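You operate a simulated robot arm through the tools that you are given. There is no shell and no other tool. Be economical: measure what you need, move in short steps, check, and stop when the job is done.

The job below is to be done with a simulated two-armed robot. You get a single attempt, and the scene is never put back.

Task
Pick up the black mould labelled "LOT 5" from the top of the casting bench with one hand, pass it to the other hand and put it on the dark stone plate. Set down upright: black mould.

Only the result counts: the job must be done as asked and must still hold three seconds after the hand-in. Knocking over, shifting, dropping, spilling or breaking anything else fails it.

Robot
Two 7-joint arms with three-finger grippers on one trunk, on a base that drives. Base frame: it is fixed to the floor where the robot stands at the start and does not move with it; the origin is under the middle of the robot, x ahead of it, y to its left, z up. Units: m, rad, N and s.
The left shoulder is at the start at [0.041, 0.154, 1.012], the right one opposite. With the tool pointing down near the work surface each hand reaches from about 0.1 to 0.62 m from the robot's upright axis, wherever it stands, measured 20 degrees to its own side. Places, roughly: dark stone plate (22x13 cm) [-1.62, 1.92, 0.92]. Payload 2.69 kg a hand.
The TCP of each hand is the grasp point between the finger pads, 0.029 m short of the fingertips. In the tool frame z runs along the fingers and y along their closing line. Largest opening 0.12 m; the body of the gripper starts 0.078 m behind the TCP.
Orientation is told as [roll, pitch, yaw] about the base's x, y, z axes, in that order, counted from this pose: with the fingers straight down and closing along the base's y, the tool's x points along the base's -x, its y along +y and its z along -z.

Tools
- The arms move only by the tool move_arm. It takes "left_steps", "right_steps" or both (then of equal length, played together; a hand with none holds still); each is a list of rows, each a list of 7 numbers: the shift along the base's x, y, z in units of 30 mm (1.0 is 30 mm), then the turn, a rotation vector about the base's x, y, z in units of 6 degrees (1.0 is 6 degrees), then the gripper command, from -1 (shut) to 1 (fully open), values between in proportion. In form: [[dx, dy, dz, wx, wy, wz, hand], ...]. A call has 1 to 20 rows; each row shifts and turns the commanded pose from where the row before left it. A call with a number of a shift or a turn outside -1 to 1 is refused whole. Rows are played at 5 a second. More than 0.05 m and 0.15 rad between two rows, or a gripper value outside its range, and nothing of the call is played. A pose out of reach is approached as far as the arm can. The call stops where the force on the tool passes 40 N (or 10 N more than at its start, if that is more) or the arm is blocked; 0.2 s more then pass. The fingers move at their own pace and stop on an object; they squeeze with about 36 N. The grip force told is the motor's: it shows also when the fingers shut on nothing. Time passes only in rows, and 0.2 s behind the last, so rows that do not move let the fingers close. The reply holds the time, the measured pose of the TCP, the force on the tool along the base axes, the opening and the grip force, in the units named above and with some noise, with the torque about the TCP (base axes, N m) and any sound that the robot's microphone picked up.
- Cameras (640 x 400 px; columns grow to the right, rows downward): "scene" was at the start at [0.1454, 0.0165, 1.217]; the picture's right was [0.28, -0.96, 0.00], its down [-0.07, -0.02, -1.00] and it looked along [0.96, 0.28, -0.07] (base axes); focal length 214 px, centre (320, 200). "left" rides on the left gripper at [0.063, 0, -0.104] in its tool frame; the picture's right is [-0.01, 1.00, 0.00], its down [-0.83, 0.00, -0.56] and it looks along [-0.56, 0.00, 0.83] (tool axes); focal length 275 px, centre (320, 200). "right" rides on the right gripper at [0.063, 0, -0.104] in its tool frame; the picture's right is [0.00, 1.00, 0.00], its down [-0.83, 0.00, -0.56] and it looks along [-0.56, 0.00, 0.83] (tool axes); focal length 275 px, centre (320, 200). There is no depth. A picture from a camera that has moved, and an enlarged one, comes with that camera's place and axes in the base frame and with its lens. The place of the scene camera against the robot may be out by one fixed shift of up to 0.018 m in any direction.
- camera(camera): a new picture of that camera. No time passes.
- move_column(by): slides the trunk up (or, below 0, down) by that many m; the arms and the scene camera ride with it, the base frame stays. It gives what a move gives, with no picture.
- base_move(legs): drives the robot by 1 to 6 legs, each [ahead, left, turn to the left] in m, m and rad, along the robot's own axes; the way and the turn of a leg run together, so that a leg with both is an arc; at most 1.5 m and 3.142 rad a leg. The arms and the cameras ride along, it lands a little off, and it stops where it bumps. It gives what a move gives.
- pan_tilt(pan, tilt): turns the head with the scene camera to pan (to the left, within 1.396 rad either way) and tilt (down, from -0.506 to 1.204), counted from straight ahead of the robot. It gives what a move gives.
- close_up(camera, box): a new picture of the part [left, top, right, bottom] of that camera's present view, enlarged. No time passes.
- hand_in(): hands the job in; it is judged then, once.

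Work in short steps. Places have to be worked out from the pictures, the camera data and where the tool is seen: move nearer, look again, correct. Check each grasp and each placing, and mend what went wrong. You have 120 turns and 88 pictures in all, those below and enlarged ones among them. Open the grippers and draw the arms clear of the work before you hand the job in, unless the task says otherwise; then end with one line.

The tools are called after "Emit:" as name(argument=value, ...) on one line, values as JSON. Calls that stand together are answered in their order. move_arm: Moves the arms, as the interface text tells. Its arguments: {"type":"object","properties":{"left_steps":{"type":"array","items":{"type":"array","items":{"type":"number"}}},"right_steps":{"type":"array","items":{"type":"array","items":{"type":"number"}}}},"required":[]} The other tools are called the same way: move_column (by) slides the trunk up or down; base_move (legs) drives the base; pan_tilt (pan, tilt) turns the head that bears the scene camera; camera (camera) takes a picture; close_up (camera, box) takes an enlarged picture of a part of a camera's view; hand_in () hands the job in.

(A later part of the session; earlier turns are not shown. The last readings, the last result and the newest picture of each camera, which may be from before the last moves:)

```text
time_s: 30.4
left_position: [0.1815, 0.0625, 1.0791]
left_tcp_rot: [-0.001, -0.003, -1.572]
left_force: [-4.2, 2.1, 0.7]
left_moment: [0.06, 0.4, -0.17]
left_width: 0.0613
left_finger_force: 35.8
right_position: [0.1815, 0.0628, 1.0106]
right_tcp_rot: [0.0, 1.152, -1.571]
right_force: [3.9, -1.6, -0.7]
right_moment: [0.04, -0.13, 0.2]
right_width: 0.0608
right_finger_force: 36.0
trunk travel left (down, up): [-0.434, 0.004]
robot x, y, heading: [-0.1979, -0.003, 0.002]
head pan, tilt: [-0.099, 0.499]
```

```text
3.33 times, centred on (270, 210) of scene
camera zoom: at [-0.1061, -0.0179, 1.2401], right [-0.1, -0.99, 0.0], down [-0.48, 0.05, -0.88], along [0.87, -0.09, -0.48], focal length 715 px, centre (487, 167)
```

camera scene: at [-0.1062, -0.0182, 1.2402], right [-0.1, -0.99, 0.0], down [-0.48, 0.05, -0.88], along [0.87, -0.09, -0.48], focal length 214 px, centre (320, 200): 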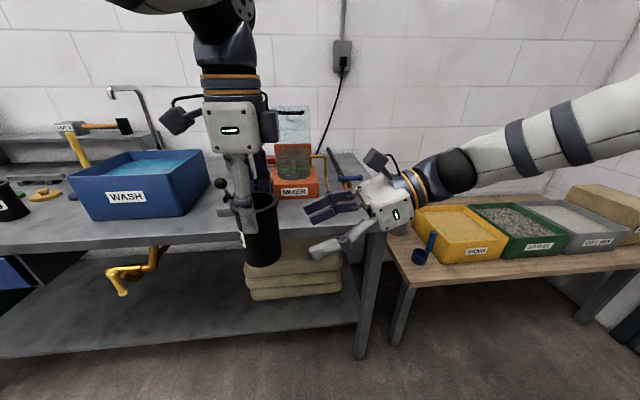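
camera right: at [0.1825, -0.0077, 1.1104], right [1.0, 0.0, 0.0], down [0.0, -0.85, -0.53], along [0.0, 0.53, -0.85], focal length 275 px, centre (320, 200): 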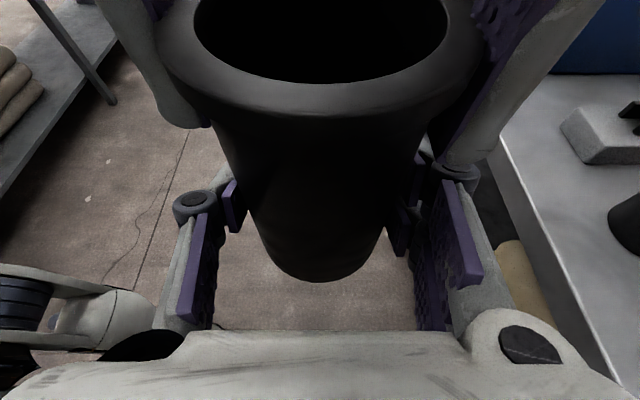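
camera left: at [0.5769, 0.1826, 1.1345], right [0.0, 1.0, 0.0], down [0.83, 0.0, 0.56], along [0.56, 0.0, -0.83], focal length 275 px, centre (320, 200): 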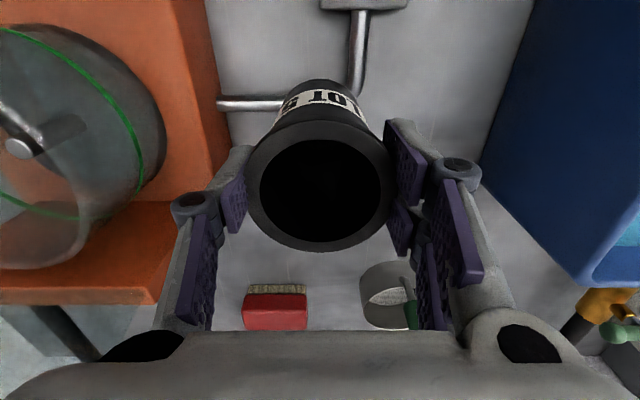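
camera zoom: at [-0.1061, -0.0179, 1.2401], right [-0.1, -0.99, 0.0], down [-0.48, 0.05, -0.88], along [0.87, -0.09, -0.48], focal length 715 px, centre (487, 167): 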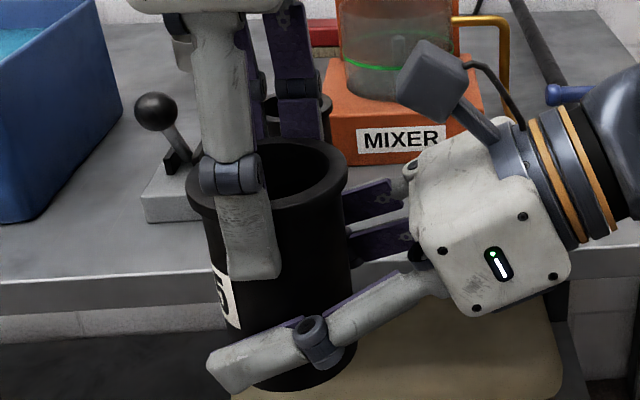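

The right hand closed to 60.8 mm, matching the body, with only about 4 N of cross load, so it is holding the mould. I'll open the left hand just a little and see whether the mould stays put.

Emit:
move_arm(left_steps=[[0, 0, 0, 0, 0, 0, 0.04], [0, 0, 0, 0, 0, 0, 0.08], [0, 0, 0, 0, 0, 0, 0.12], [0, 0, 0, 0, 0, 0, 0.12]], right_steps=[[0, 0, 0, 0, 0, 0, -1], [0, 0, 0, 0, 0, 0, -1], [0, 0, 0, 0, 0, 0, -1], [0, 0, 0, 0, 0, 0, -1]])

Emit:
camera(camera="right")

```text
time_s: 31.4
left_position: [0.1812, 0.0617, 1.0784]
left_tcp_rot: [0.0, -0.002, -1.57]
left_force: [1.0, 0.6, -0.6]
left_moment: [0.03, 0.03, 0.02]
left_width: 0.0674
left_finger_force: 0.0
right_position: [0.1818, 0.0624, 1.0096]
right_tcp_rot: [-0.003, 1.153, -1.573]
right_force: [0.9, 0.3, 1.3]
right_moment: [0.01, 0.0, -0.02]
right_width: 0.0608
right_finger_force: 36.2
trunk travel left (down, up): [-0.434, 0.004]
robot x, y, heading: [-0.1977, -0.0005, -0.001]
head pan, tilt: [-0.099, 0.499]
```

```text
52 pictures are left
camera right: at [0.1823, -0.0075, 1.1104], right [1.0, 0.0, 0.0], down [0.0, -0.85, -0.53], along [0.0, 0.53, -0.85], focal length 275 px, centre (320, 200)
```

right: 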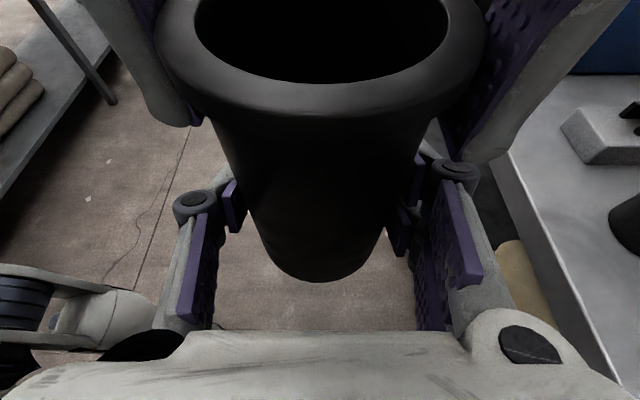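

The mould stayed in place, held upright by the right hand alone. I'll open the left hand fully and lift it straight up and away.

Emit:
move_arm(left_steps=[[0, 0, 0, 0, 0, 0, 0.5], [0, 0, 0.5, 0, 0, 0, 0.5], [0, 0, 1, 0, 0, 0, 0.5], [0, 0.3, 1, 0, 0, 0, 0.5], [0, 1, 0.5, 0, 0, 0, 0.5], [0, 1, 0, 0, 0, 0, 0.5], [0, 1, 0, 0, 0, 0, 0.5], [0, 1, 0, 0, 0, 0, 0.5], [0, 1, 0, 0, 0, 0, 0.5]])

Emit:
camera(camera="scene")

```text
time_s: 33.4
left_position: [0.1804, 0.2221, 1.1698]
left_tcp_rot: [-0.002, -0.002, -1.57]
left_force: [-0.5, -0.1, -0.4]
left_moment: [-0.03, 0.02, -0.02]
left_width: 0.0901
left_finger_force: 0.0
right_position: [0.1821, 0.0626, 1.0098]
right_tcp_rot: [0.0, 1.151, -1.572]
right_force: [0.8, -0.7, 0.1]
right_moment: [0.01, 0.0, 0.0]
right_width: 0.0605
right_finger_force: 36.0
trunk travel left (down, up): [-0.434, 0.004]
robot x, y, heading: [-0.1995, 0.0037, -0.001]
head pan, tilt: [-0.099, 0.499]
```

```text
51 pictures are left
camera scene: at [-0.1061, -0.0173, 1.2402], right [-0.1, -0.99, 0.0], down [-0.48, 0.05, -0.88], along [0.87, -0.09, -0.48], focal length 214 px, centre (320, 200)
```

scene: 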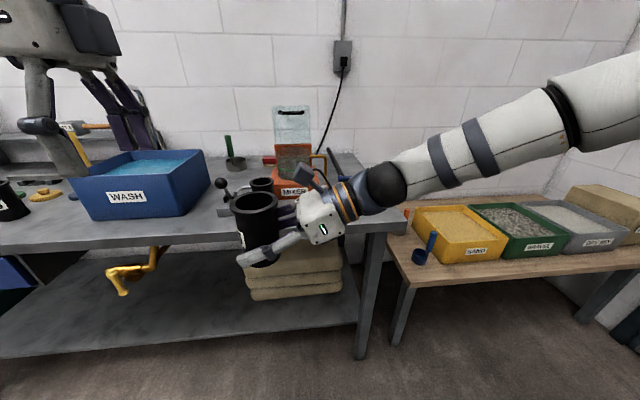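

The hand-over is done. Before driving I'll look to the left for obstacles and toward the plate.

Emit:
pan_tilt(pan=1.39, tilt=0.3)

Emit:
camera(camera="scene")

Emit:
pan_tilt(pan=-1.39, tilt=0.3)

Emit:
camera(camera="scene")

```text
time_s: 35.0
left_position: [0.1809, 0.2213, 1.1703]
left_tcp_rot: [0.001, -0.002, -1.57]
left_force: [-0.2, 0.4, -0.5]
left_moment: [0.01, -0.01, -0.02]
left_width: 0.09
left_finger_force: 0.0
right_position: [0.1825, 0.0621, 1.0095]
right_tcp_rot: [-0.002, 1.152, -1.574]
right_force: [1.0, -0.3, 0.8]
right_moment: [0.0, 0.0, -0.01]
right_width: 0.0606
right_finger_force: 35.9
trunk travel left (down, up): [-0.434, 0.004]
robot x, y, heading: [-0.1975, -0.0006, 0.003]
head pan, tilt: [1.389, 0.3]
```

```text
50 pictures are left
camera scene: at [-0.1796, 0.083, 1.2585], right [0.98, -0.18, 0.0], down [-0.05, -0.29, -0.96], along [0.17, 0.94, -0.3], focal length 214 px, centre (320, 200)
```

scene: 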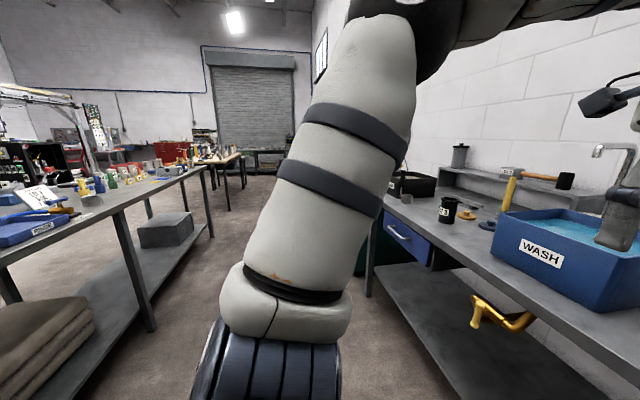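

```text
time_s: 37.4
left_position: [0.1818, 0.2215, 1.1697]
left_tcp_rot: [0.0, -0.003, -1.571]
left_force: [0.6, -0.9, -0.6]
left_moment: [0.02, -0.02, 0.0]
left_width: 0.0901
left_finger_force: 0.0
right_position: [0.1809, 0.0623, 1.0093]
right_tcp_rot: [-0.002, 1.152, -1.573]
right_force: [-0.6, -0.3, 0.0]
right_moment: [0.01, 0.02, 0.01]
right_width: 0.0606
right_finger_force: 36.1
trunk travel left (down, up): [-0.434, 0.004]
robot x, y, heading: [-0.1988, -0.0014, 0.0]
head pan, tilt: [-1.389, 0.3]
```

```text
49 pictures are left
camera scene: at [-0.1798, -0.1006, 1.2585], right [-0.98, -0.18, 0.0], down [-0.05, 0.29, -0.96], along [0.17, -0.94, -0.3], focal length 214 px, centre (320, 200)
```

scene: 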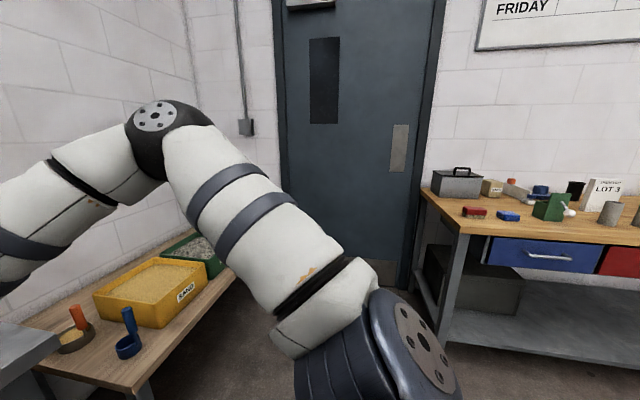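

The lane between the two benches runs from about x = -1.0 to 0.39, and the plate is on the rear bench ahead to the left. I'll centre the robot in the lane and turn left 90°.

Emit:
base_move(legs=[[-0.1, 0, 0], [0, 0, 1.571]])

Emit:
pan_tilt(pan=0.65, tilt=0.15)

Emit:
camera(camera="scene")

```text
time_s: 42.4
left_position: [-0.5265, 0.3774, 1.1695]
left_tcp_rot: [0.001, -0.003, 0.014]
left_force: [-0.3, -0.1, 0.0]
left_moment: [0.0, 0.0, 0.0]
left_width: 0.0898
left_finger_force: 0.0
right_position: [-0.3671, 0.3797, 1.0087]
right_tcp_rot: [0.001, 1.152, 0.012]
right_force: [-0.4, 0.5, -0.4]
right_moment: [0.02, 0.02, 0.03]
right_width: 0.0602
right_finger_force: 36.2
trunk travel left (down, up): [-0.434, 0.004]
robot x, y, heading: [-0.3035, 0.0006, 1.582]
head pan, tilt: [-1.389, 0.3]
```

```text
time_s: 44.4
left_position: [-0.526, 0.3777, 1.1694]
left_tcp_rot: [0.0, -0.002, 0.017]
left_force: [0.4, -0.2, -0.9]
left_moment: [-0.04, 0.0, 0.01]
left_width: 0.0899
left_finger_force: 0.0
right_position: [-0.3665, 0.3808, 1.0097]
right_tcp_rot: [-0.001, 1.151, 0.012]
right_force: [0.9, 0.6, 0.1]
right_moment: [0.0, 0.02, 0.01]
right_width: 0.0608
right_finger_force: 36.1
trunk travel left (down, up): [-0.434, 0.004]
robot x, y, heading: [-0.3016, -0.0001, 1.584]
head pan, tilt: [0.649, 0.15]
```

```text
48 pictures are left
camera scene: at [-0.36, 0.0709, 1.2725], right [0.79, 0.62, 0.0], down [0.09, -0.12, -0.99], along [-0.61, 0.78, -0.15], focal length 214 px, centre (320, 200)
```

scene: 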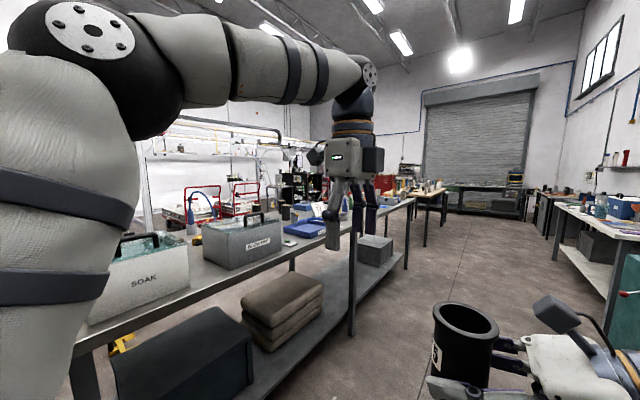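

The left hand hides the plate spot from here. The lane ahead is clear, so I'll drive 1.2 m forward along it and look again.

Emit:
base_move(legs=[[1.2, 0, 0]])

Emit:
pan_tilt(pan=1.1, tilt=0.3)

Emit:
camera(camera="scene")

```text
time_s: 50.5
left_position: [-0.5311, 1.5811, 1.1693]
left_tcp_rot: [0.0, -0.002, 0.004]
left_force: [0.4, 1.1, -0.1]
left_moment: [0.02, 0.0, -0.03]
left_width: 0.0899
left_finger_force: 0.1
right_position: [-0.3715, 1.5819, 1.0078]
right_tcp_rot: [-0.002, 1.15, -0.001]
right_force: [0.7, 0.4, 0.5]
right_moment: [0.01, 0.0, 0.02]
right_width: 0.0608
right_finger_force: 36.6
trunk travel left (down, up): [-0.434, 0.004]
robot x, y, heading: [-0.3062, 1.1986, 1.573]
head pan, tilt: [0.649, 0.15]
```

```text
time_s: 51.4
left_position: [-0.5308, 1.581, 1.1702]
left_tcp_rot: [-0.001, -0.001, 0.004]
left_force: [0.7, 1.2, -0.3]
left_moment: [0.04, 0.01, 0.0]
left_width: 0.0899
left_finger_force: 0.1
right_position: [-0.3723, 1.5812, 1.0086]
right_tcp_rot: [-0.003, 1.151, 0.0]
right_force: [0.0, 1.5, 0.3]
right_moment: [-0.01, -0.04, 0.05]
right_width: 0.0607
right_finger_force: 35.6
trunk travel left (down, up): [-0.434, 0.004]
robot x, y, heading: [-0.3083, 1.1995, 1.572]
head pan, tilt: [1.1, 0.3]
```

```text
47 pictures are left
camera scene: at [-0.396, 1.2413, 1.2586], right [0.45, 0.89, 0.0], down [0.26, -0.13, -0.96], along [-0.85, 0.43, -0.3], focal length 214 px, centre (320, 200)
```

scene: 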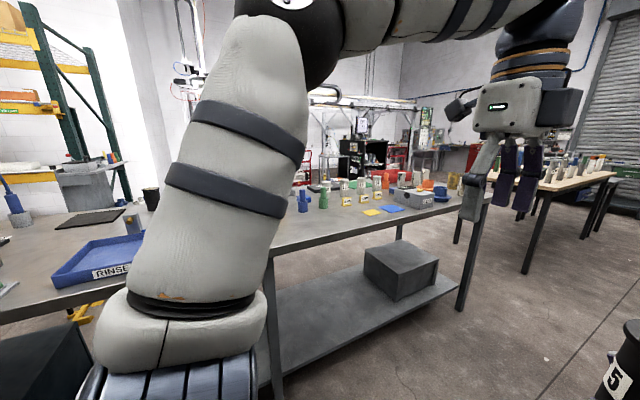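

By calculation the plate should appear near (328, 190). I'll enlarge that area.

Emit:
close_up(camera="scene", box=[260, 140, 480, 270])

Emit:
close_up(camera="scene", box=[0, 160, 200, 300])

```text
2.91 times, centred on (370, 205) of scene
camera zoom: at [-0.396, 1.2413, 1.2586], right [0.45, 0.89, 0.0], down [0.26, -0.13, -0.96], along [-0.85, 0.43, -0.3], focal length 624 px, centre (174, 186)
```

zoom: 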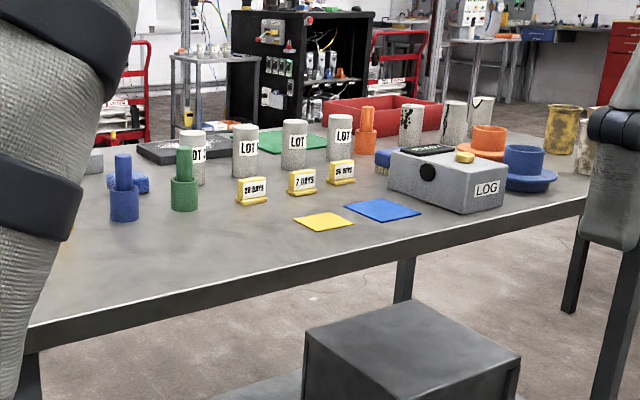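

```text
2.86 times, centred on (100, 230) of scene
camera zoom: at [-0.396, 1.2413, 1.2586], right [0.45, 0.89, 0.0], down [0.26, -0.13, -0.96], along [-0.85, 0.43, -0.3], focal length 613 px, centre (949, 114)
```

zoom: 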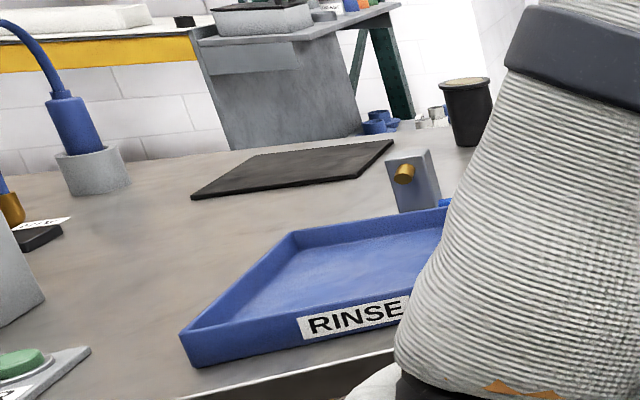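

The dark stone plate is near [-1.60, 1.89], at the back of the bench behind a row of samples, so it must be approached from the far side (x < -1.8). The bench ends at about y = 2.4 and the next table starts around y = 3.7. I'll drive up to the gap at y ≈ 3.05 and look.

Emit:
base_move(legs=[[1.5, 0, 0], [0.33, 0, 0]])

Emit:
pan_tilt(pan=1.39, tilt=0.25)

Emit:
camera(camera="scene")

```text
time_s: 60.6
left_position: [-0.5299, 3.4232, 1.1699]
left_tcp_rot: [-0.001, -0.002, 0.0]
left_force: [-0.9, 0.6, 0.0]
left_moment: [-0.01, 0.0, 0.01]
left_width: 0.0901
left_finger_force: 0.1
right_position: [-0.3714, 3.4234, 1.0087]
right_tcp_rot: [0.0, 1.151, -0.003]
right_force: [0.2, -0.4, -0.5]
right_moment: [-0.03, -0.03, -0.03]
right_width: 0.0607
right_finger_force: 36.1
trunk travel left (down, up): [-0.434, 0.004]
robot x, y, heading: [-0.3067, 3.0442, 1.569]
head pan, tilt: [1.1, 0.3]
```

```text
time_s: 61.4
left_position: [-0.5295, 3.423, 1.1697]
left_tcp_rot: [0.0, -0.002, -0.001]
left_force: [-0.3, 1.2, 1.0]
left_moment: [-0.01, 0.0, -0.03]
left_width: 0.09
left_finger_force: 0.1
right_position: [-0.3713, 3.4244, 1.0112]
right_tcp_rot: [0.0, 1.152, -0.002]
right_force: [0.0, -0.5, 0.2]
right_moment: [-0.01, 0.01, -0.01]
right_width: 0.0604
right_finger_force: 35.8
trunk travel left (down, up): [-0.434, 0.004]
robot x, y, heading: [-0.3071, 3.0437, 1.57]
head pan, tilt: [1.389, 0.25]
```

```text
44 pictures are left
camera scene: at [-0.4044, 3.0581, 1.2633], right [0.18, 0.98, 0.0], down [0.24, -0.05, -0.97], along [-0.95, 0.18, -0.25], focal length 214 px, centre (320, 200)
```

scene: 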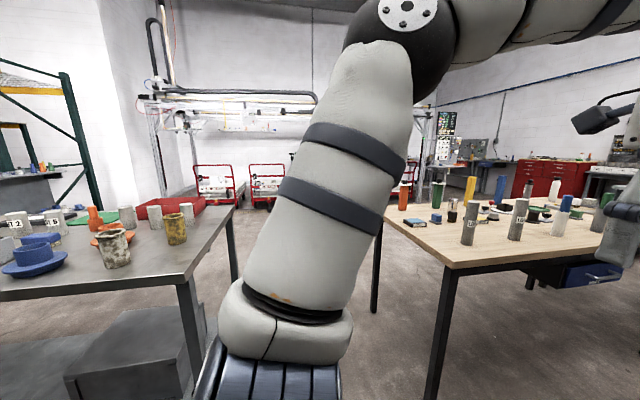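

There is open floor behind the bench. The bench end is at y ≈ 2.78 and the wooden table starts near 3.6–3.8, so I'll go through at y ≈ 3.2: forward a little, turn left, then drive partway into the gap.

Emit:
base_move(legs=[[0.17, 0, 0], [0, 0, 1.571], [0.5, 0, 0]])

Emit:
pan_tilt(pan=0.0, tilt=0.35)

Emit:
camera(camera="scene")

```text
time_s: 69.3
left_position: [-1.1924, 2.9957, 1.1712]
left_tcp_rot: [0.0, -0.001, 1.57]
left_force: [0.4, 0.2, -0.1]
left_moment: [-0.01, -0.02, 0.0]
left_width: 0.09
left_finger_force: 0.0
right_position: [-1.1917, 3.1548, 1.0104]
right_tcp_rot: [-0.001, 1.152, 1.568]
right_force: [-0.3, -0.4, -0.2]
right_moment: [-0.02, -0.04, 0.03]
right_width: 0.0606
right_finger_force: 35.9
trunk travel left (down, up): [-0.434, 0.004]
robot x, y, heading: [-0.8182, 3.2132, 3.137]
head pan, tilt: [1.389, 0.25]
```

```text
time_s: 70.8
left_position: [-1.1922, 2.9953, 1.1691]
left_tcp_rot: [0.0, -0.002, 1.567]
left_force: [-0.6, -0.3, 0.3]
left_moment: [-0.01, -0.01, 0.0]
left_width: 0.0899
left_finger_force: 0.1
right_position: [-1.1917, 3.1546, 1.0104]
right_tcp_rot: [-0.003, 1.153, 1.567]
right_force: [0.0, -0.1, -0.8]
right_moment: [0.01, -0.02, 0.0]
right_width: 0.0606
right_finger_force: 36.0
trunk travel left (down, up): [-0.434, 0.004]
robot x, y, heading: [-0.8105, 3.2131, 3.142]
head pan, tilt: [0.0, 0.351]
```

```text
43 pictures are left
camera scene: at [-0.9147, 3.2072, 1.2538], right [0.0, 1.0, 0.0], down [0.34, 0.0, -0.94], along [-0.94, 0.0, -0.34], focal length 214 px, centre (320, 200)
```

scene: 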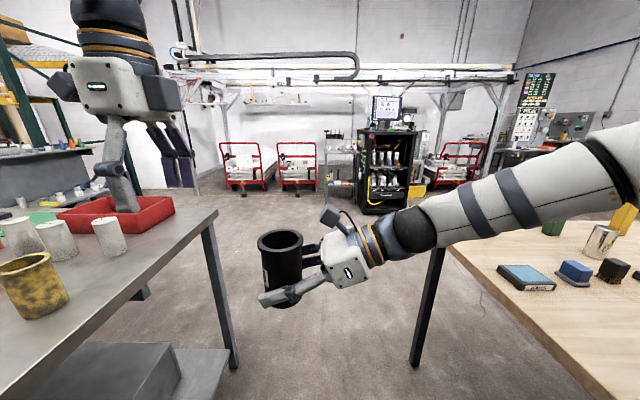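

The gap runs from y ≈ 2.77 to 3.70 and I'm centred at 3.21. The tabletop items are all below the arms. I'll drive on through to x ≈ -2.5 and turn left to face along the back of the bench.

Emit:
base_move(legs=[[1.2, 0, 0], [0.48, 0, 0]])

Emit:
pan_tilt(pan=1.2, tilt=0.35)

Emit:
camera(camera="scene")

```text
time_s: 79.4
left_position: [-2.8795, 3.0068, 1.1709]
left_tcp_rot: [0.0, -0.002, 1.563]
left_force: [-0.2, -0.6, -0.1]
left_moment: [-0.01, -0.01, -0.01]
left_width: 0.0899
left_finger_force: 0.1
right_position: [-2.8787, 3.1658, 1.0104]
right_tcp_rot: [-0.004, 1.15, 1.562]
right_force: [-0.1, -0.4, -1.1]
right_moment: [0.0, -0.04, 0.04]
right_width: 0.0607
right_finger_force: 35.6
trunk travel left (down, up): [-0.434, 0.004]
robot x, y, heading: [-2.4981, 3.2258, 3.133]
head pan, tilt: [0.0, 0.351]
```

```text
time_s: 80.8
left_position: [-2.8786, 3.0069, 1.1699]
left_tcp_rot: [0.0, -0.002, 1.564]
left_force: [-0.1, 0.4, 0.6]
left_moment: [0.0, -0.02, 0.0]
left_width: 0.0897
left_finger_force: 0.0
right_position: [-2.8784, 3.1668, 1.009]
right_tcp_rot: [-0.002, 1.151, 1.562]
right_force: [0.3, 0.4, -0.3]
right_moment: [-0.02, 0.02, -0.03]
right_width: 0.0606
right_finger_force: 36.2
trunk travel left (down, up): [-0.434, 0.004]
robot x, y, heading: [-2.4974, 3.2264, 3.137]
head pan, tilt: [1.201, 0.351]
```

```text
42 pictures are left
camera scene: at [-2.5421, 3.1302, 1.2538], right [-0.93, 0.37, 0.0], down [0.13, 0.32, -0.94], along [-0.35, -0.87, -0.34], focal length 214 px, centre (320, 200)
```

scene: 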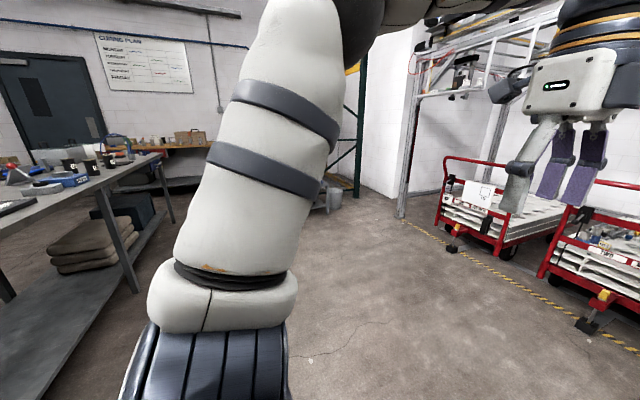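

It is clear behind the bench. I'll turn left, drive down to y ≈ 1.93, and turn left again to face the plate.

Emit:
base_move(legs=[[0, 0, 1.571], [1.3, 0, 0], [0, 0, 1.571]])

Emit:
pan_tilt(pan=0.0, tilt=0.45)

Emit:
camera(camera="scene")

```text
time_s: 95.0
left_position: [-2.1204, 2.1429, 1.17]
left_tcp_rot: [0.0, -0.002, -1.558]
left_force: [-0.3, -0.3, -0.5]
left_moment: [0.0, -0.07, 0.01]
left_width: 0.0899
left_finger_force: 0.0
right_position: [-2.1183, 1.9831, 1.0107]
right_tcp_rot: [-0.001, 1.149, -1.56]
right_force: [0.0, -0.2, -0.9]
right_moment: [0.01, -0.04, -0.02]
right_width: 0.0605
right_finger_force: 35.5
trunk travel left (down, up): [-0.434, 0.004]
robot x, y, heading: [-2.501, 1.916, 0.01]
head pan, tilt: [1.201, 0.351]
```

```text
time_s: 96.4
left_position: [-2.1197, 2.143, 1.1703]
left_tcp_rot: [-0.001, -0.001, -1.559]
left_force: [-0.4, -0.6, 0.1]
left_moment: [-0.03, 0.03, 0.01]
left_width: 0.09
left_finger_force: 0.0
right_position: [-2.1178, 1.9845, 1.0108]
right_tcp_rot: [-0.001, 1.149, -1.559]
right_force: [0.8, 0.3, -0.9]
right_moment: [-0.02, 0.01, -0.01]
right_width: 0.0604
right_finger_force: 35.6
trunk travel left (down, up): [-0.434, 0.004]
robot x, y, heading: [-2.4971, 1.9181, 0.012]
head pan, tilt: [0.0, 0.45]
```

```text
41 pictures are left
camera scene: at [-2.4035, 1.9088, 1.2446], right [0.01, -1.0, 0.0], down [-0.44, -0.01, -0.9], along [0.9, 0.01, -0.44], focal length 214 px, centre (320, 200)
```

scene: 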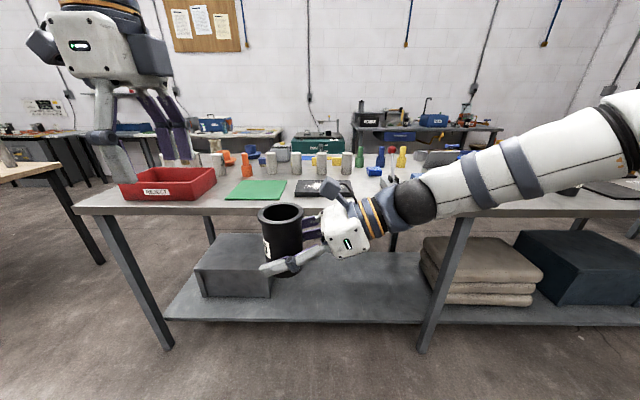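

Emit:
close_up(camera="scene", box=[200, 130, 460, 290])

```text
2.46 times, centred on (330, 210) of scene
camera zoom: at [-2.4035, 1.9088, 1.2446], right [0.01, -1.0, 0.0], down [-0.44, -0.01, -0.9], along [0.9, 0.01, -0.44], focal length 528 px, centre (295, 175)
```

zoom: 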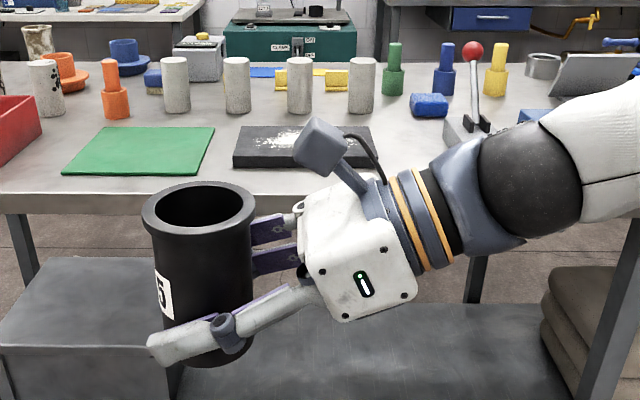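

The plate is right at this edge of the bench, centred near [-1.635, 1.893] with its long side along y. I'll raise the mould 5 cm, then drive ahead 0.42 m and 0.08 m to the right.

Emit:
move_arm(right_steps=[[0, 0, 0.6, 0, 0, 0, -1], [0, 0, 0.6, 0, 0, 0, -1], [0, 0, 0.5, 0, 0, 0, -1]])

Emit:
base_move(legs=[[0.4, -0.08, 0]])

Emit:
pan_tilt(pan=0.0, tilt=0.6)

Emit:
camera(camera="scene")

Emit:
camera(camera="right")

```text
time_s: 97.2
left_position: [-2.1202, 2.1411, 1.1689]
left_tcp_rot: [0.0, -0.003, -1.558]
left_force: [-0.1, 0.9, 0.6]
left_moment: [-0.01, -0.01, -0.03]
left_width: 0.0899
left_finger_force: 0.1
right_position: [-2.1184, 1.9836, 1.061]
right_tcp_rot: [0.0, 1.152, -1.559]
right_force: [0.4, -0.3, -1.0]
right_moment: [0.02, 0.04, 0.02]
right_width: 0.0605
right_finger_force: 35.6
trunk travel left (down, up): [-0.434, 0.004]
robot x, y, heading: [-2.4995, 1.9156, 0.014]
head pan, tilt: [0.0, 0.45]
```

```text
time_s: 99.7
left_position: [-1.7193, 2.0636, 1.1708]
left_tcp_rot: [0.0, -0.002, -1.563]
left_force: [0.3, 0.4, 0.0]
left_moment: [0.02, 0.02, -0.02]
left_width: 0.0902
left_finger_force: 0.1
right_position: [-1.7166, 1.9057, 1.061]
right_tcp_rot: [-0.002, 1.154, -1.564]
right_force: [0.8, 0.5, -0.7]
right_moment: [0.01, 0.02, -0.02]
right_width: 0.0607
right_finger_force: 36.2
trunk travel left (down, up): [-0.434, 0.004]
robot x, y, heading: [-2.0967, 1.8381, 0.011]
head pan, tilt: [0.0, 0.45]
```

```text
time_s: 100.4
left_position: [-1.7187, 2.0646, 1.1703]
left_tcp_rot: [0.0, -0.001, -1.56]
left_force: [-0.1, -0.8, 0.5]
left_moment: [0.0, -0.03, 0.02]
left_width: 0.09
left_finger_force: 0.2
right_position: [-1.7188, 1.9063, 1.0617]
right_tcp_rot: [-0.002, 1.153, -1.565]
right_force: [0.1, -0.9, -1.5]
right_moment: [0.04, -0.01, -0.02]
right_width: 0.0605
right_finger_force: 35.8
trunk travel left (down, up): [-0.434, 0.004]
robot x, y, heading: [-2.102, 1.8431, 0.009]
head pan, tilt: [0.0, 0.6]
```

```text
39 pictures are left
camera scene: at [-2.0066, 1.8318, 1.2311], right [0.01, -1.0, 0.0], down [-0.56, 0.0, -0.83], along [0.83, 0.01, -0.56], focal length 214 px, centre (320, 200)
```

scene: 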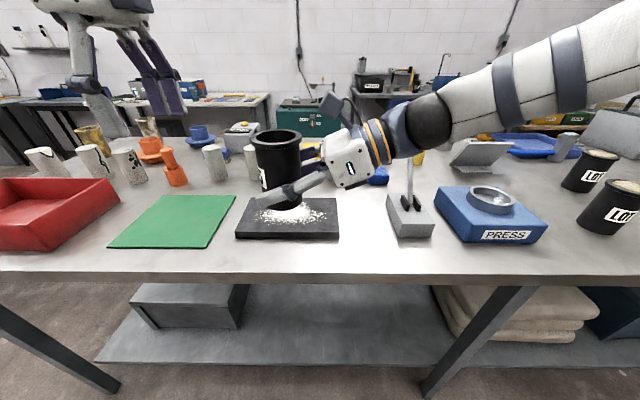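

```text
38 pictures are left
camera right: at [-1.7159, 1.8354, 1.1618], right [1.0, 0.01, 0.0], down [0.01, -0.85, -0.53], along [0.0, 0.53, -0.85], focal length 275 px, centre (320, 200)
```

right: 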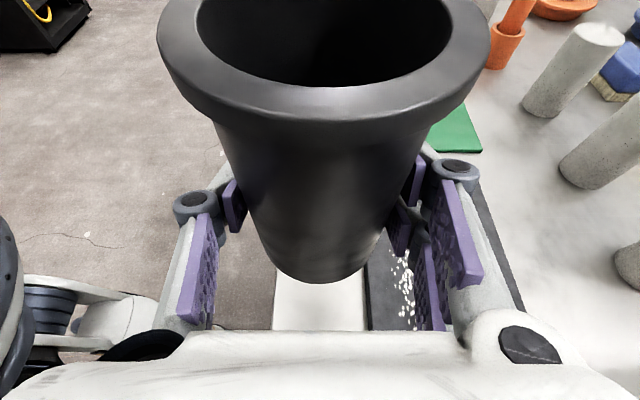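

The plate carries scattered white grains. I'll enlarge it to see how they lie and to locate its edges.

Emit:
close_up(camera="scene", box=[200, 120, 460, 260])

```text
2.46 times, centred on (330, 190) of scene
camera zoom: at [-2.0066, 1.8318, 1.2311], right [0.01, -1.0, 0.0], down [-0.56, 0.0, -0.83], along [0.83, 0.01, -0.56], focal length 528 px, centre (295, 225)
```

zoom: 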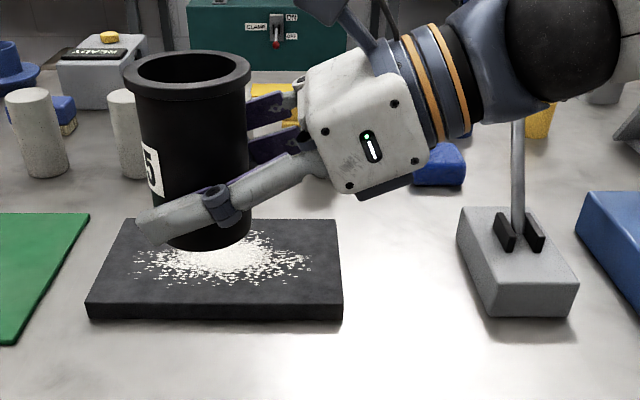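

From the wrist camera and the scene view, the plate top spans about x -1.674 to -1.544 and y 1.796 to 2.015, at z ≈ 0.92. I'll aim for [-1.615, 1.865], clear of the densest grains and well inside the plate, and move over it at the present height first.

Emit:
move_arm(right_steps=[[0.7, -0.3, 0, 0, 0, 0, -1], [0.9, -0.4, 0, 0, 0, 0, -1], [0.9, -0.4, 0, 0, 0, 0, -1], [0.9, -0.3, 0, 0, 0, 0, -1], [0, 0, 0, 0, 0, 0, -1]])

Emit:
camera(camera="right")

Emit:
camera(camera="scene")

```text
time_s: 101.6
left_position: [-1.7205, 2.0641, 1.1702]
left_tcp_rot: [0.0, -0.003, -1.562]
left_force: [-1.3, 0.0, -0.5]
left_moment: [0.03, -0.02, 0.03]
left_width: 0.0899
left_finger_force: 0.1
right_position: [-1.6153, 1.8632, 1.0609]
right_tcp_rot: [0.0, 1.15, -1.563]
right_force: [0.2, -0.3, -1.0]
right_moment: [0.03, -0.01, -0.01]
right_width: 0.0606
right_finger_force: 36.2
trunk travel left (down, up): [-0.434, 0.004]
robot x, y, heading: [-2.0992, 1.8371, 0.011]
head pan, tilt: [0.0, 0.6]
```

```text
36 pictures are left
camera right: at [-1.6142, 1.7939, 1.1623], right [1.0, 0.01, 0.0], down [0.01, -0.85, -0.53], along [0.0, 0.53, -0.85], focal length 275 px, centre (320, 200)
```

right: 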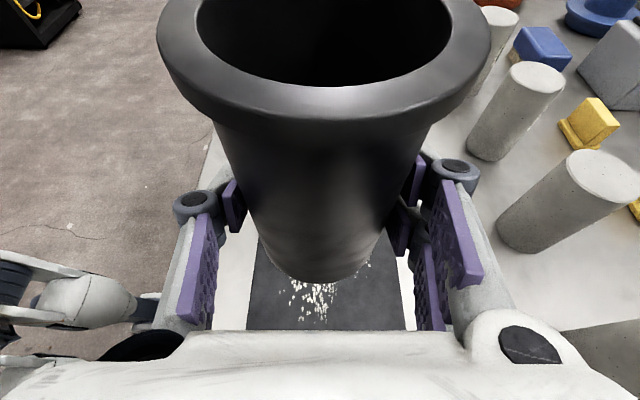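

```text
35 pictures are left
camera scene: at [-2.0069, 1.8317, 1.2311], right [0.01, -1.0, 0.0], down [-0.56, 0.0, -0.83], along [0.83, 0.01, -0.56], focal length 214 px, centre (320, 200)
```

scene: 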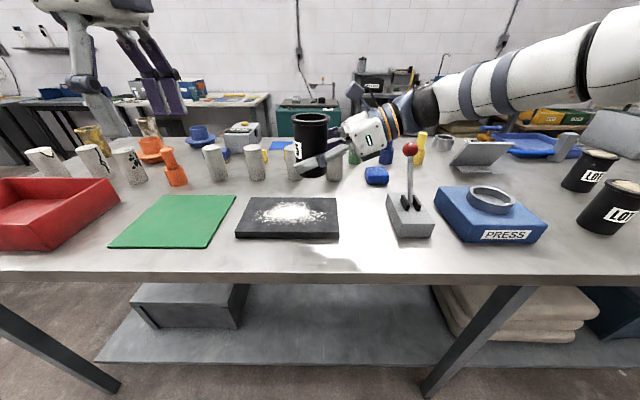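

The lever's red ball, near [-1.51, 1.62, 1.04], would be close to the wrist when I lower. I'll turn the hand 30° clockwise about the mould's axis, so the wrist swings back toward the robot and away from the lever, and shift y to about 1.857.

Emit:
move_arm(right_steps=[[0, -0.1, 0, 0, 0, -1, -1], [0, -0.1, 0, 0, 0, -1, -1], [0, 0, 0, 0, 0, -1, -1], [0, 0, 0, 0, 0, -1, -1], [0, 0, 0, 0, 0, -1, -1], [0, 0, 0, 0, 0, 0, -1]])

Emit:
camera(camera="right")

Emit:
camera(camera="scene")

```text
time_s: 103.0
left_position: [-1.72, 2.064, 1.1695]
left_tcp_rot: [0.0, -0.002, -1.562]
left_force: [0.5, 0.1, -0.2]
left_moment: [0.02, 0.0, 0.03]
left_width: 0.0901
left_finger_force: 0.0
right_position: [-1.6151, 1.8581, 1.0607]
right_tcp_rot: [-0.002, 1.151, -2.089]
right_force: [-0.5, -0.5, -0.8]
right_moment: [-0.01, -0.04, -0.03]
right_width: 0.0604
right_finger_force: 36.1
trunk travel left (down, up): [-0.434, 0.004]
robot x, y, heading: [-2.0984, 1.8398, 0.011]
head pan, tilt: [0.0, 0.6]
```

```text
34 pictures are left
camera right: at [-1.6488, 1.7967, 1.1616], right [0.87, -0.49, 0.0], down [-0.42, -0.74, -0.53], along [0.27, 0.46, -0.85], focal length 275 px, centre (320, 200)
```

right: 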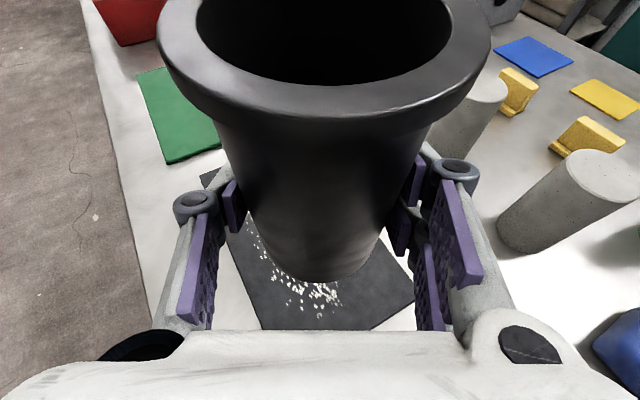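

```text
33 pictures are left
camera scene: at [-2.0064, 1.8318, 1.231], right [0.01, -1.0, 0.0], down [-0.56, 0.0, -0.82], along [0.82, 0.01, -0.57], focal length 214 px, centre (320, 200)
```

scene: 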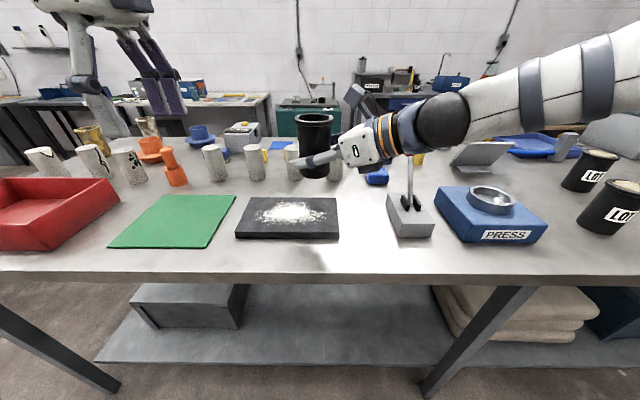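

The wrist is now well clear of the lever, and the plate spans x -1.677 to -1.548 and y 1.804 to about 2.02. The mould's footprint at [-1.615, 1.858] is inside that. I'll lower 8 cm.

Emit:
move_arm(right_steps=[[0, 0, -0.7, 0, 0, 0, -1], [0, 0, -0.7, 0, 0, 0, -1], [0, 0, -0.7, 0, 0, 0, -1], [0, 0, -0.5, 0, 0, 0, -1], [0, 0, 0, 0, 0, 0, -1]])

Emit:
close_up(camera="scene", box=[220, 130, 460, 260])

Emit:
camera(camera="right")

```text
time_s: 104.2
left_position: [-1.7196, 2.0635, 1.1692]
left_tcp_rot: [0.0, -0.002, -1.563]
left_force: [0.3, -1.4, 0.3]
left_moment: [0.01, -0.03, -0.01]
left_width: 0.09
left_finger_force: 0.0
right_position: [-1.6153, 1.8583, 0.9827]
right_tcp_rot: [-0.001, 1.15, -2.088]
right_force: [-0.1, 0.8, 0.3]
right_moment: [0.02, -0.02, 0.01]
right_width: 0.0603
right_finger_force: 35.8
trunk travel left (down, up): [-0.434, 0.004]
robot x, y, heading: [-2.0959, 1.8398, 0.01]
head pan, tilt: [0.0, 0.6]
```

```text
2.67 times, centred on (340, 195) of scene
camera zoom: at [-2.0067, 1.8318, 1.2311], right [0.01, -1.0, 0.0], down [-0.56, 0.0, -0.83], along [0.83, 0.01, -0.56], focal length 572 px, centre (267, 213)
```

zoom: 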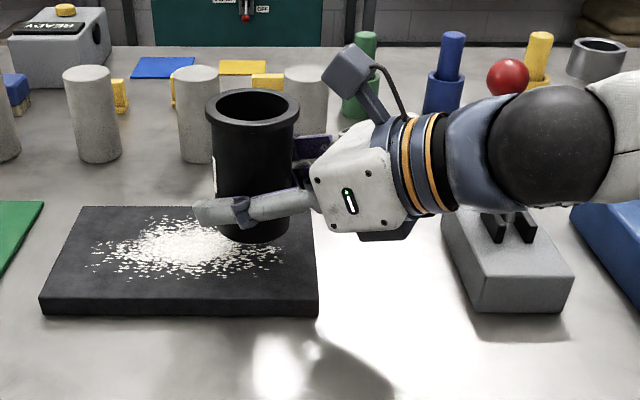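

```text
31 pictures are left
camera right: at [-1.6484, 1.7967, 1.0837], right [0.87, -0.49, 0.0], down [-0.41, -0.74, -0.53], along [0.26, 0.46, -0.85], focal length 275 px, centre (320, 200)
```

right: 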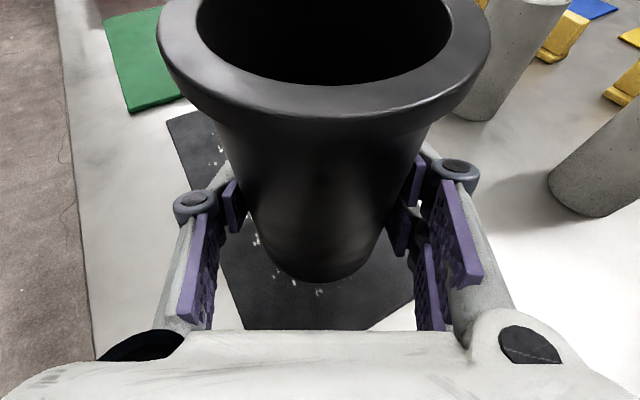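

The mould hangs about 2 cm above the plate and the lever is clear. I'll lower 12 mm, then creep down in small steps watching the force.

Emit:
move_arm(right_steps=[[0, -0.1, -0.3, 0, 0, 0, -1], [0, 0, -0.1, 0, 0, 0, -1], [0, 0, 0, 0, 0, 0, -1]])

Emit:
move_arm(right_steps=[[0, 0, -0.1, 0, 0, 0, -1], [0, 0, -0.07, 0, 0, 0, -1], [0, 0, 0, 0, 0, 0, -1]])

Emit:
close_up(camera="scene", box=[220, 130, 460, 260])

```text
time_s: 105.0
left_position: [-1.7187, 2.0644, 1.1673]
left_tcp_rot: [-0.001, -0.003, -1.561]
left_force: [0.4, -0.6, 0.4]
left_moment: [-0.03, 0.03, 0.01]
left_width: 0.0899
left_finger_force: 0.1
right_position: [-1.6152, 1.8531, 0.9703]
right_tcp_rot: [-0.003, 1.152, -2.087]
right_force: [0.3, 0.7, -0.3]
right_moment: [-0.01, 0.02, -0.03]
right_width: 0.0608
right_finger_force: 35.9
trunk travel left (down, up): [-0.434, 0.004]
robot x, y, heading: [-2.0969, 1.8392, 0.005]
head pan, tilt: [0.0, 0.6]
```

```text
time_s: 105.8
left_position: [-1.7207, 2.065, 1.1691]
left_tcp_rot: [-0.001, -0.001, -1.562]
left_force: [0.0, -0.3, -0.2]
left_moment: [0.0, 0.02, 0.01]
left_width: 0.09
left_finger_force: 0.1
right_position: [-1.6144, 1.854, 0.9657]
right_tcp_rot: [-0.003, 1.152, -2.087]
right_force: [-0.2, 0.2, -0.8]
right_moment: [0.01, -0.02, -0.01]
right_width: 0.0603
right_finger_force: 35.9
trunk travel left (down, up): [-0.434, 0.004]
robot x, y, heading: [-2.0969, 1.8401, 0.006]
head pan, tilt: [0.0, 0.6]
```

```text
2.67 times, centred on (340, 195) of scene
camera zoom: at [-2.0066, 1.8317, 1.2311], right [0.01, -1.0, 0.0], down [-0.56, 0.0, -0.83], along [0.83, 0.01, -0.56], focal length 572 px, centre (267, 213)
```

zoom: 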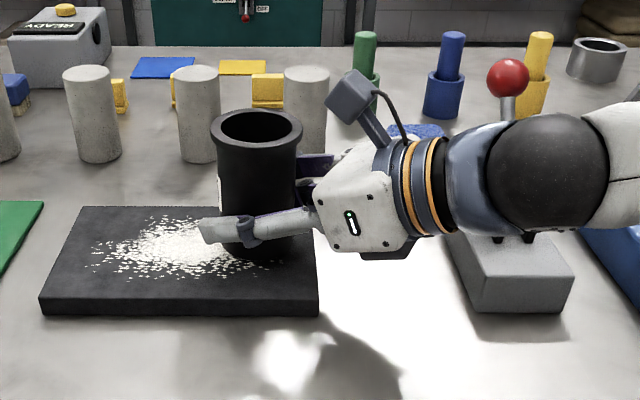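

There is no contact yet at TCP z = 0.9657, and the bottom is only a few millimetres up. I'll keep creeping down.

Emit:
move_arm(right_steps=[[0, 0, -0.06, 0, 0, 0, -1], [0, 0, -0.06, 0, 0, 0, -1], [0, 0, 0, 0, 0, 0, -1]])

Emit:
move_arm(right_steps=[[0, 0, -0.05, 0, 0, 0, -1], [0, 0, 0, 0, 0, 0, -1]])

Emit:
move_arm(right_steps=[[0, 0, -0.05, 0, 0, 0, -1], [0, 0, 0, 0, 0, 0, -1]])

```text
time_s: 106.6
left_position: [-1.7189, 2.0649, 1.1697]
left_tcp_rot: [0.0, -0.002, -1.563]
left_force: [-0.5, -0.7, 0.2]
left_moment: [0.0, -0.03, 0.03]
left_width: 0.0901
left_finger_force: 0.1
right_position: [-1.6158, 1.8542, 0.9611]
right_tcp_rot: [0.001, 1.152, -2.088]
right_force: [0.0, 0.0, 0.2]
right_moment: [0.01, 0.01, -0.01]
right_width: 0.0606
right_finger_force: 35.6
trunk travel left (down, up): [-0.434, 0.004]
robot x, y, heading: [-2.0998, 1.8408, 0.008]
head pan, tilt: [0.0, 0.6]
```

```text
time_s: 107.2
left_position: [-1.7203, 2.0642, 1.1711]
left_tcp_rot: [0.0, -0.002, -1.561]
left_force: [-0.3, 0.5, -0.4]
left_moment: [0.0, 0.0, 0.02]
left_width: 0.0898
left_finger_force: 0.1
right_position: [-1.6148, 1.8545, 0.9602]
right_tcp_rot: [-0.001, 1.152, -2.087]
right_force: [0.7, -0.1, -1.1]
right_moment: [0.02, -0.02, 0.0]
right_width: 0.0605
right_finger_force: 36.0
trunk travel left (down, up): [-0.434, 0.004]
robot x, y, heading: [-2.0992, 1.839, 0.005]
head pan, tilt: [0.0, 0.6]
```

```text
time_s: 107.8
left_position: [-1.7198, 2.0641, 1.1698]
left_tcp_rot: [-0.001, -0.002, -1.561]
left_force: [-0.4, 0.4, -0.1]
left_moment: [-0.01, 0.03, -0.01]
left_width: 0.0899
left_finger_force: 0.1
right_position: [-1.615, 1.8551, 0.958]
right_tcp_rot: [-0.002, 1.153, -2.088]
right_force: [0.5, -0.7, 0.1]
right_moment: [0.0, -0.03, -0.03]
right_width: 0.0607
right_finger_force: 36.0
trunk travel left (down, up): [-0.434, 0.004]
robot x, y, heading: [-2.0955, 1.8399, 0.01]
head pan, tilt: [0.0, 0.6]
```

Still no contact at z = 0.958, so I'll take a few more small steps and then look.

Emit:
move_arm(right_steps=[[0, 0, -0.05, 0, 0, 0, -1], [0, 0, 0, 0, 0, 0, -1]])

Emit:
move_arm(right_steps=[[0, 0, -0.05, 0, 0, 0, -1], [0, 0, 0, 0, 0, 0, -1]])

Emit:
close_up(camera="scene", box=[260, 160, 380, 240])

```text
time_s: 108.4
left_position: [-1.7194, 2.0641, 1.1694]
left_tcp_rot: [0.0, 0.0, -1.563]
left_force: [-0.1, 0.6, -0.5]
left_moment: [0.0, -0.01, 0.0]
left_width: 0.0898
left_finger_force: 0.0
right_position: [-1.6168, 1.8547, 0.9569]
right_tcp_rot: [-0.001, 1.153, -2.087]
right_force: [-0.5, 0.0, -0.3]
right_moment: [-0.03, -0.04, -0.01]
right_width: 0.0605
right_finger_force: 36.1
trunk travel left (down, up): [-0.434, 0.004]
robot x, y, heading: [-2.0975, 1.8388, 0.007]
head pan, tilt: [0.0, 0.6]
```

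```text
time_s: 109.0
left_position: [-1.7196, 2.0633, 1.1692]
left_tcp_rot: [0.001, -0.002, -1.562]
left_force: [0.6, 0.1, -0.4]
left_moment: [0.03, -0.02, 0.0]
left_width: 0.09
left_finger_force: 0.0
right_position: [-1.6156, 1.8554, 0.9571]
right_tcp_rot: [-0.002, 1.15, -2.087]
right_force: [0.4, -0.7, -1.4]
right_moment: [-0.02, 0.01, 0.01]
right_width: 0.0605
right_finger_force: 35.6
trunk travel left (down, up): [-0.434, 0.004]
robot x, y, heading: [-2.0984, 1.8396, 0.007]
head pan, tilt: [0.0, 0.6]
```

```text
5.00 times, centred on (320, 200) of scene
camera zoom: at [-2.0066, 1.8318, 1.2311], right [0.01, -1.0, 0.0], down [-0.56, 0.0, -0.83], along [0.83, 0.01, -0.56], focal length 1072 px, centre (320, 200)
```

zoom: 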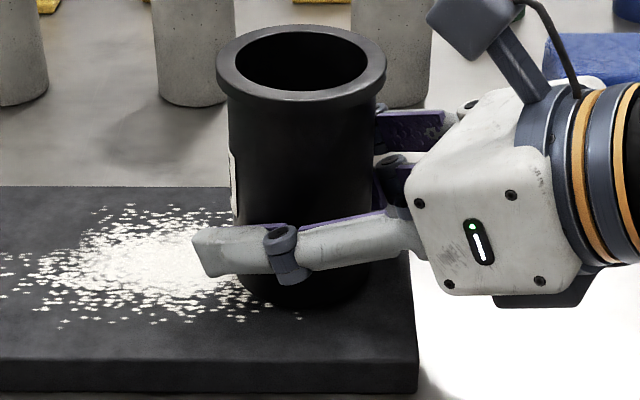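

In the picture the mould's bottom and the plate top are within a few millimetres of each other. I'll continue with small steps until the force shows contact.

Emit:
move_arm(right_steps=[[0, 0, -0.06, 0, 0, 0, -1], [0, 0, 0, 0, 0, 0, -1]])

Emit:
move_arm(right_steps=[[0, 0, -0.06, 0, 0, 0, -1], [0, 0, 0, 0, 0, 0, -1]])

```text
time_s: 109.6
left_position: [-1.7186, 2.0647, 1.1696]
left_tcp_rot: [-0.001, -0.001, -1.561]
left_force: [0.5, 0.2, -0.1]
left_moment: [0.01, -0.02, 0.03]
left_width: 0.0898
left_finger_force: 0.0
right_position: [-1.6162, 1.8545, 0.9549]
right_tcp_rot: [0.0, 1.153, -2.088]
right_force: [-0.6, -0.7, 0.2]
right_moment: [-0.01, -0.02, 0.0]
right_width: 0.0604
right_finger_force: 35.7
trunk travel left (down, up): [-0.434, 0.004]
robot x, y, heading: [-2.0972, 1.8365, 0.008]
head pan, tilt: [0.0, 0.6]
```

```text
time_s: 110.2
left_position: [-1.7197, 2.065, 1.1706]
left_tcp_rot: [0.0, -0.002, -1.563]
left_force: [0.1, 0.6, -0.9]
left_moment: [0.02, 0.02, -0.01]
left_width: 0.0898
left_finger_force: 0.1
right_position: [-1.6151, 1.8547, 0.9536]
right_tcp_rot: [-0.001, 1.151, -2.085]
right_force: [-0.2, 1.0, 1.5]
right_moment: [-0.02, -0.05, 0.02]
right_width: 0.0606
right_finger_force: 35.6
trunk travel left (down, up): [-0.434, 0.004]
robot x, y, heading: [-2.0959, 1.8391, 0.008]
head pan, tilt: [0.0, 0.6]
```

Emit:
move_arm(right_steps=[[0, 0, -0.05, 0, 0, 0, -1], [0, 0, 0, 0, 0, 0, -1]])

Emit:
move_arm(right_steps=[[0, 0, -0.05, 0, 0, 0, -1], [0, 0, 0, 0, 0, 0, -1]])

Emit:
close_up(camera="scene", box=[260, 160, 380, 240])

```text
time_s: 110.8
left_position: [-1.7213, 2.0647, 1.1702]
left_tcp_rot: [0.002, -0.001, -1.563]
left_force: [0.2, -0.9, 0.1]
left_moment: [0.0, 0.02, 0.01]
left_width: 0.09
left_finger_force: 0.0
right_position: [-1.6147, 1.8544, 0.953]
right_tcp_rot: [0.007, 1.154, -2.083]
right_force: [0.6, -1.2, 9.6]
right_moment: [-0.36, -0.19, 0.0]
right_width: 0.0605
right_finger_force: 36.0
trunk travel left (down, up): [-0.434, 0.004]
robot x, y, heading: [-2.0995, 1.8415, 0.006]
head pan, tilt: [0.0, 0.6]
```

```text
time_s: 111.4
left_position: [-1.7212, 2.0643, 1.1708]
left_tcp_rot: [0.001, -0.004, -1.564]
left_force: [-0.7, 0.2, -0.4]
left_moment: [0.01, 0.0, 0.05]
left_width: 0.0897
left_finger_force: 0.0
right_position: [-1.6147, 1.8547, 0.9523]
right_tcp_rot: [0.009, 1.156, -2.079]
right_force: [2.4, -1.9, 20.3]
right_moment: [-0.76, -0.06, 0.03]
right_width: 0.0604
right_finger_force: 36.1
trunk travel left (down, up): [-0.434, 0.004]
robot x, y, heading: [-2.099, 1.8371, 0.008]
head pan, tilt: [0.0, 0.6]
```

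```text
5.00 times, centred on (320, 200) of scene
camera zoom: at [-2.008, 1.8315, 1.2314], right [0.01, -1.0, 0.0], down [-0.56, 0.0, -0.83], along [0.83, 0.01, -0.56], focal length 1072 px, centre (320, 200)
```

zoom: 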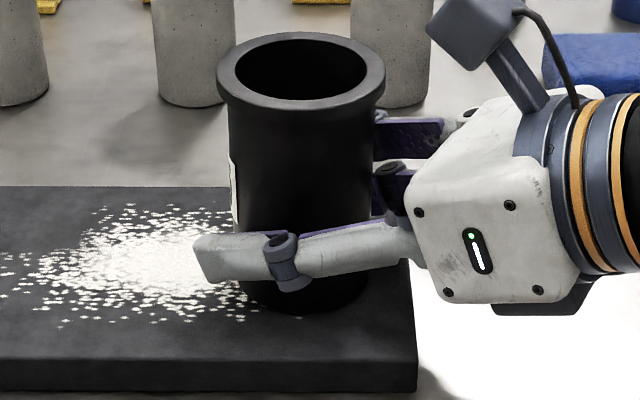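

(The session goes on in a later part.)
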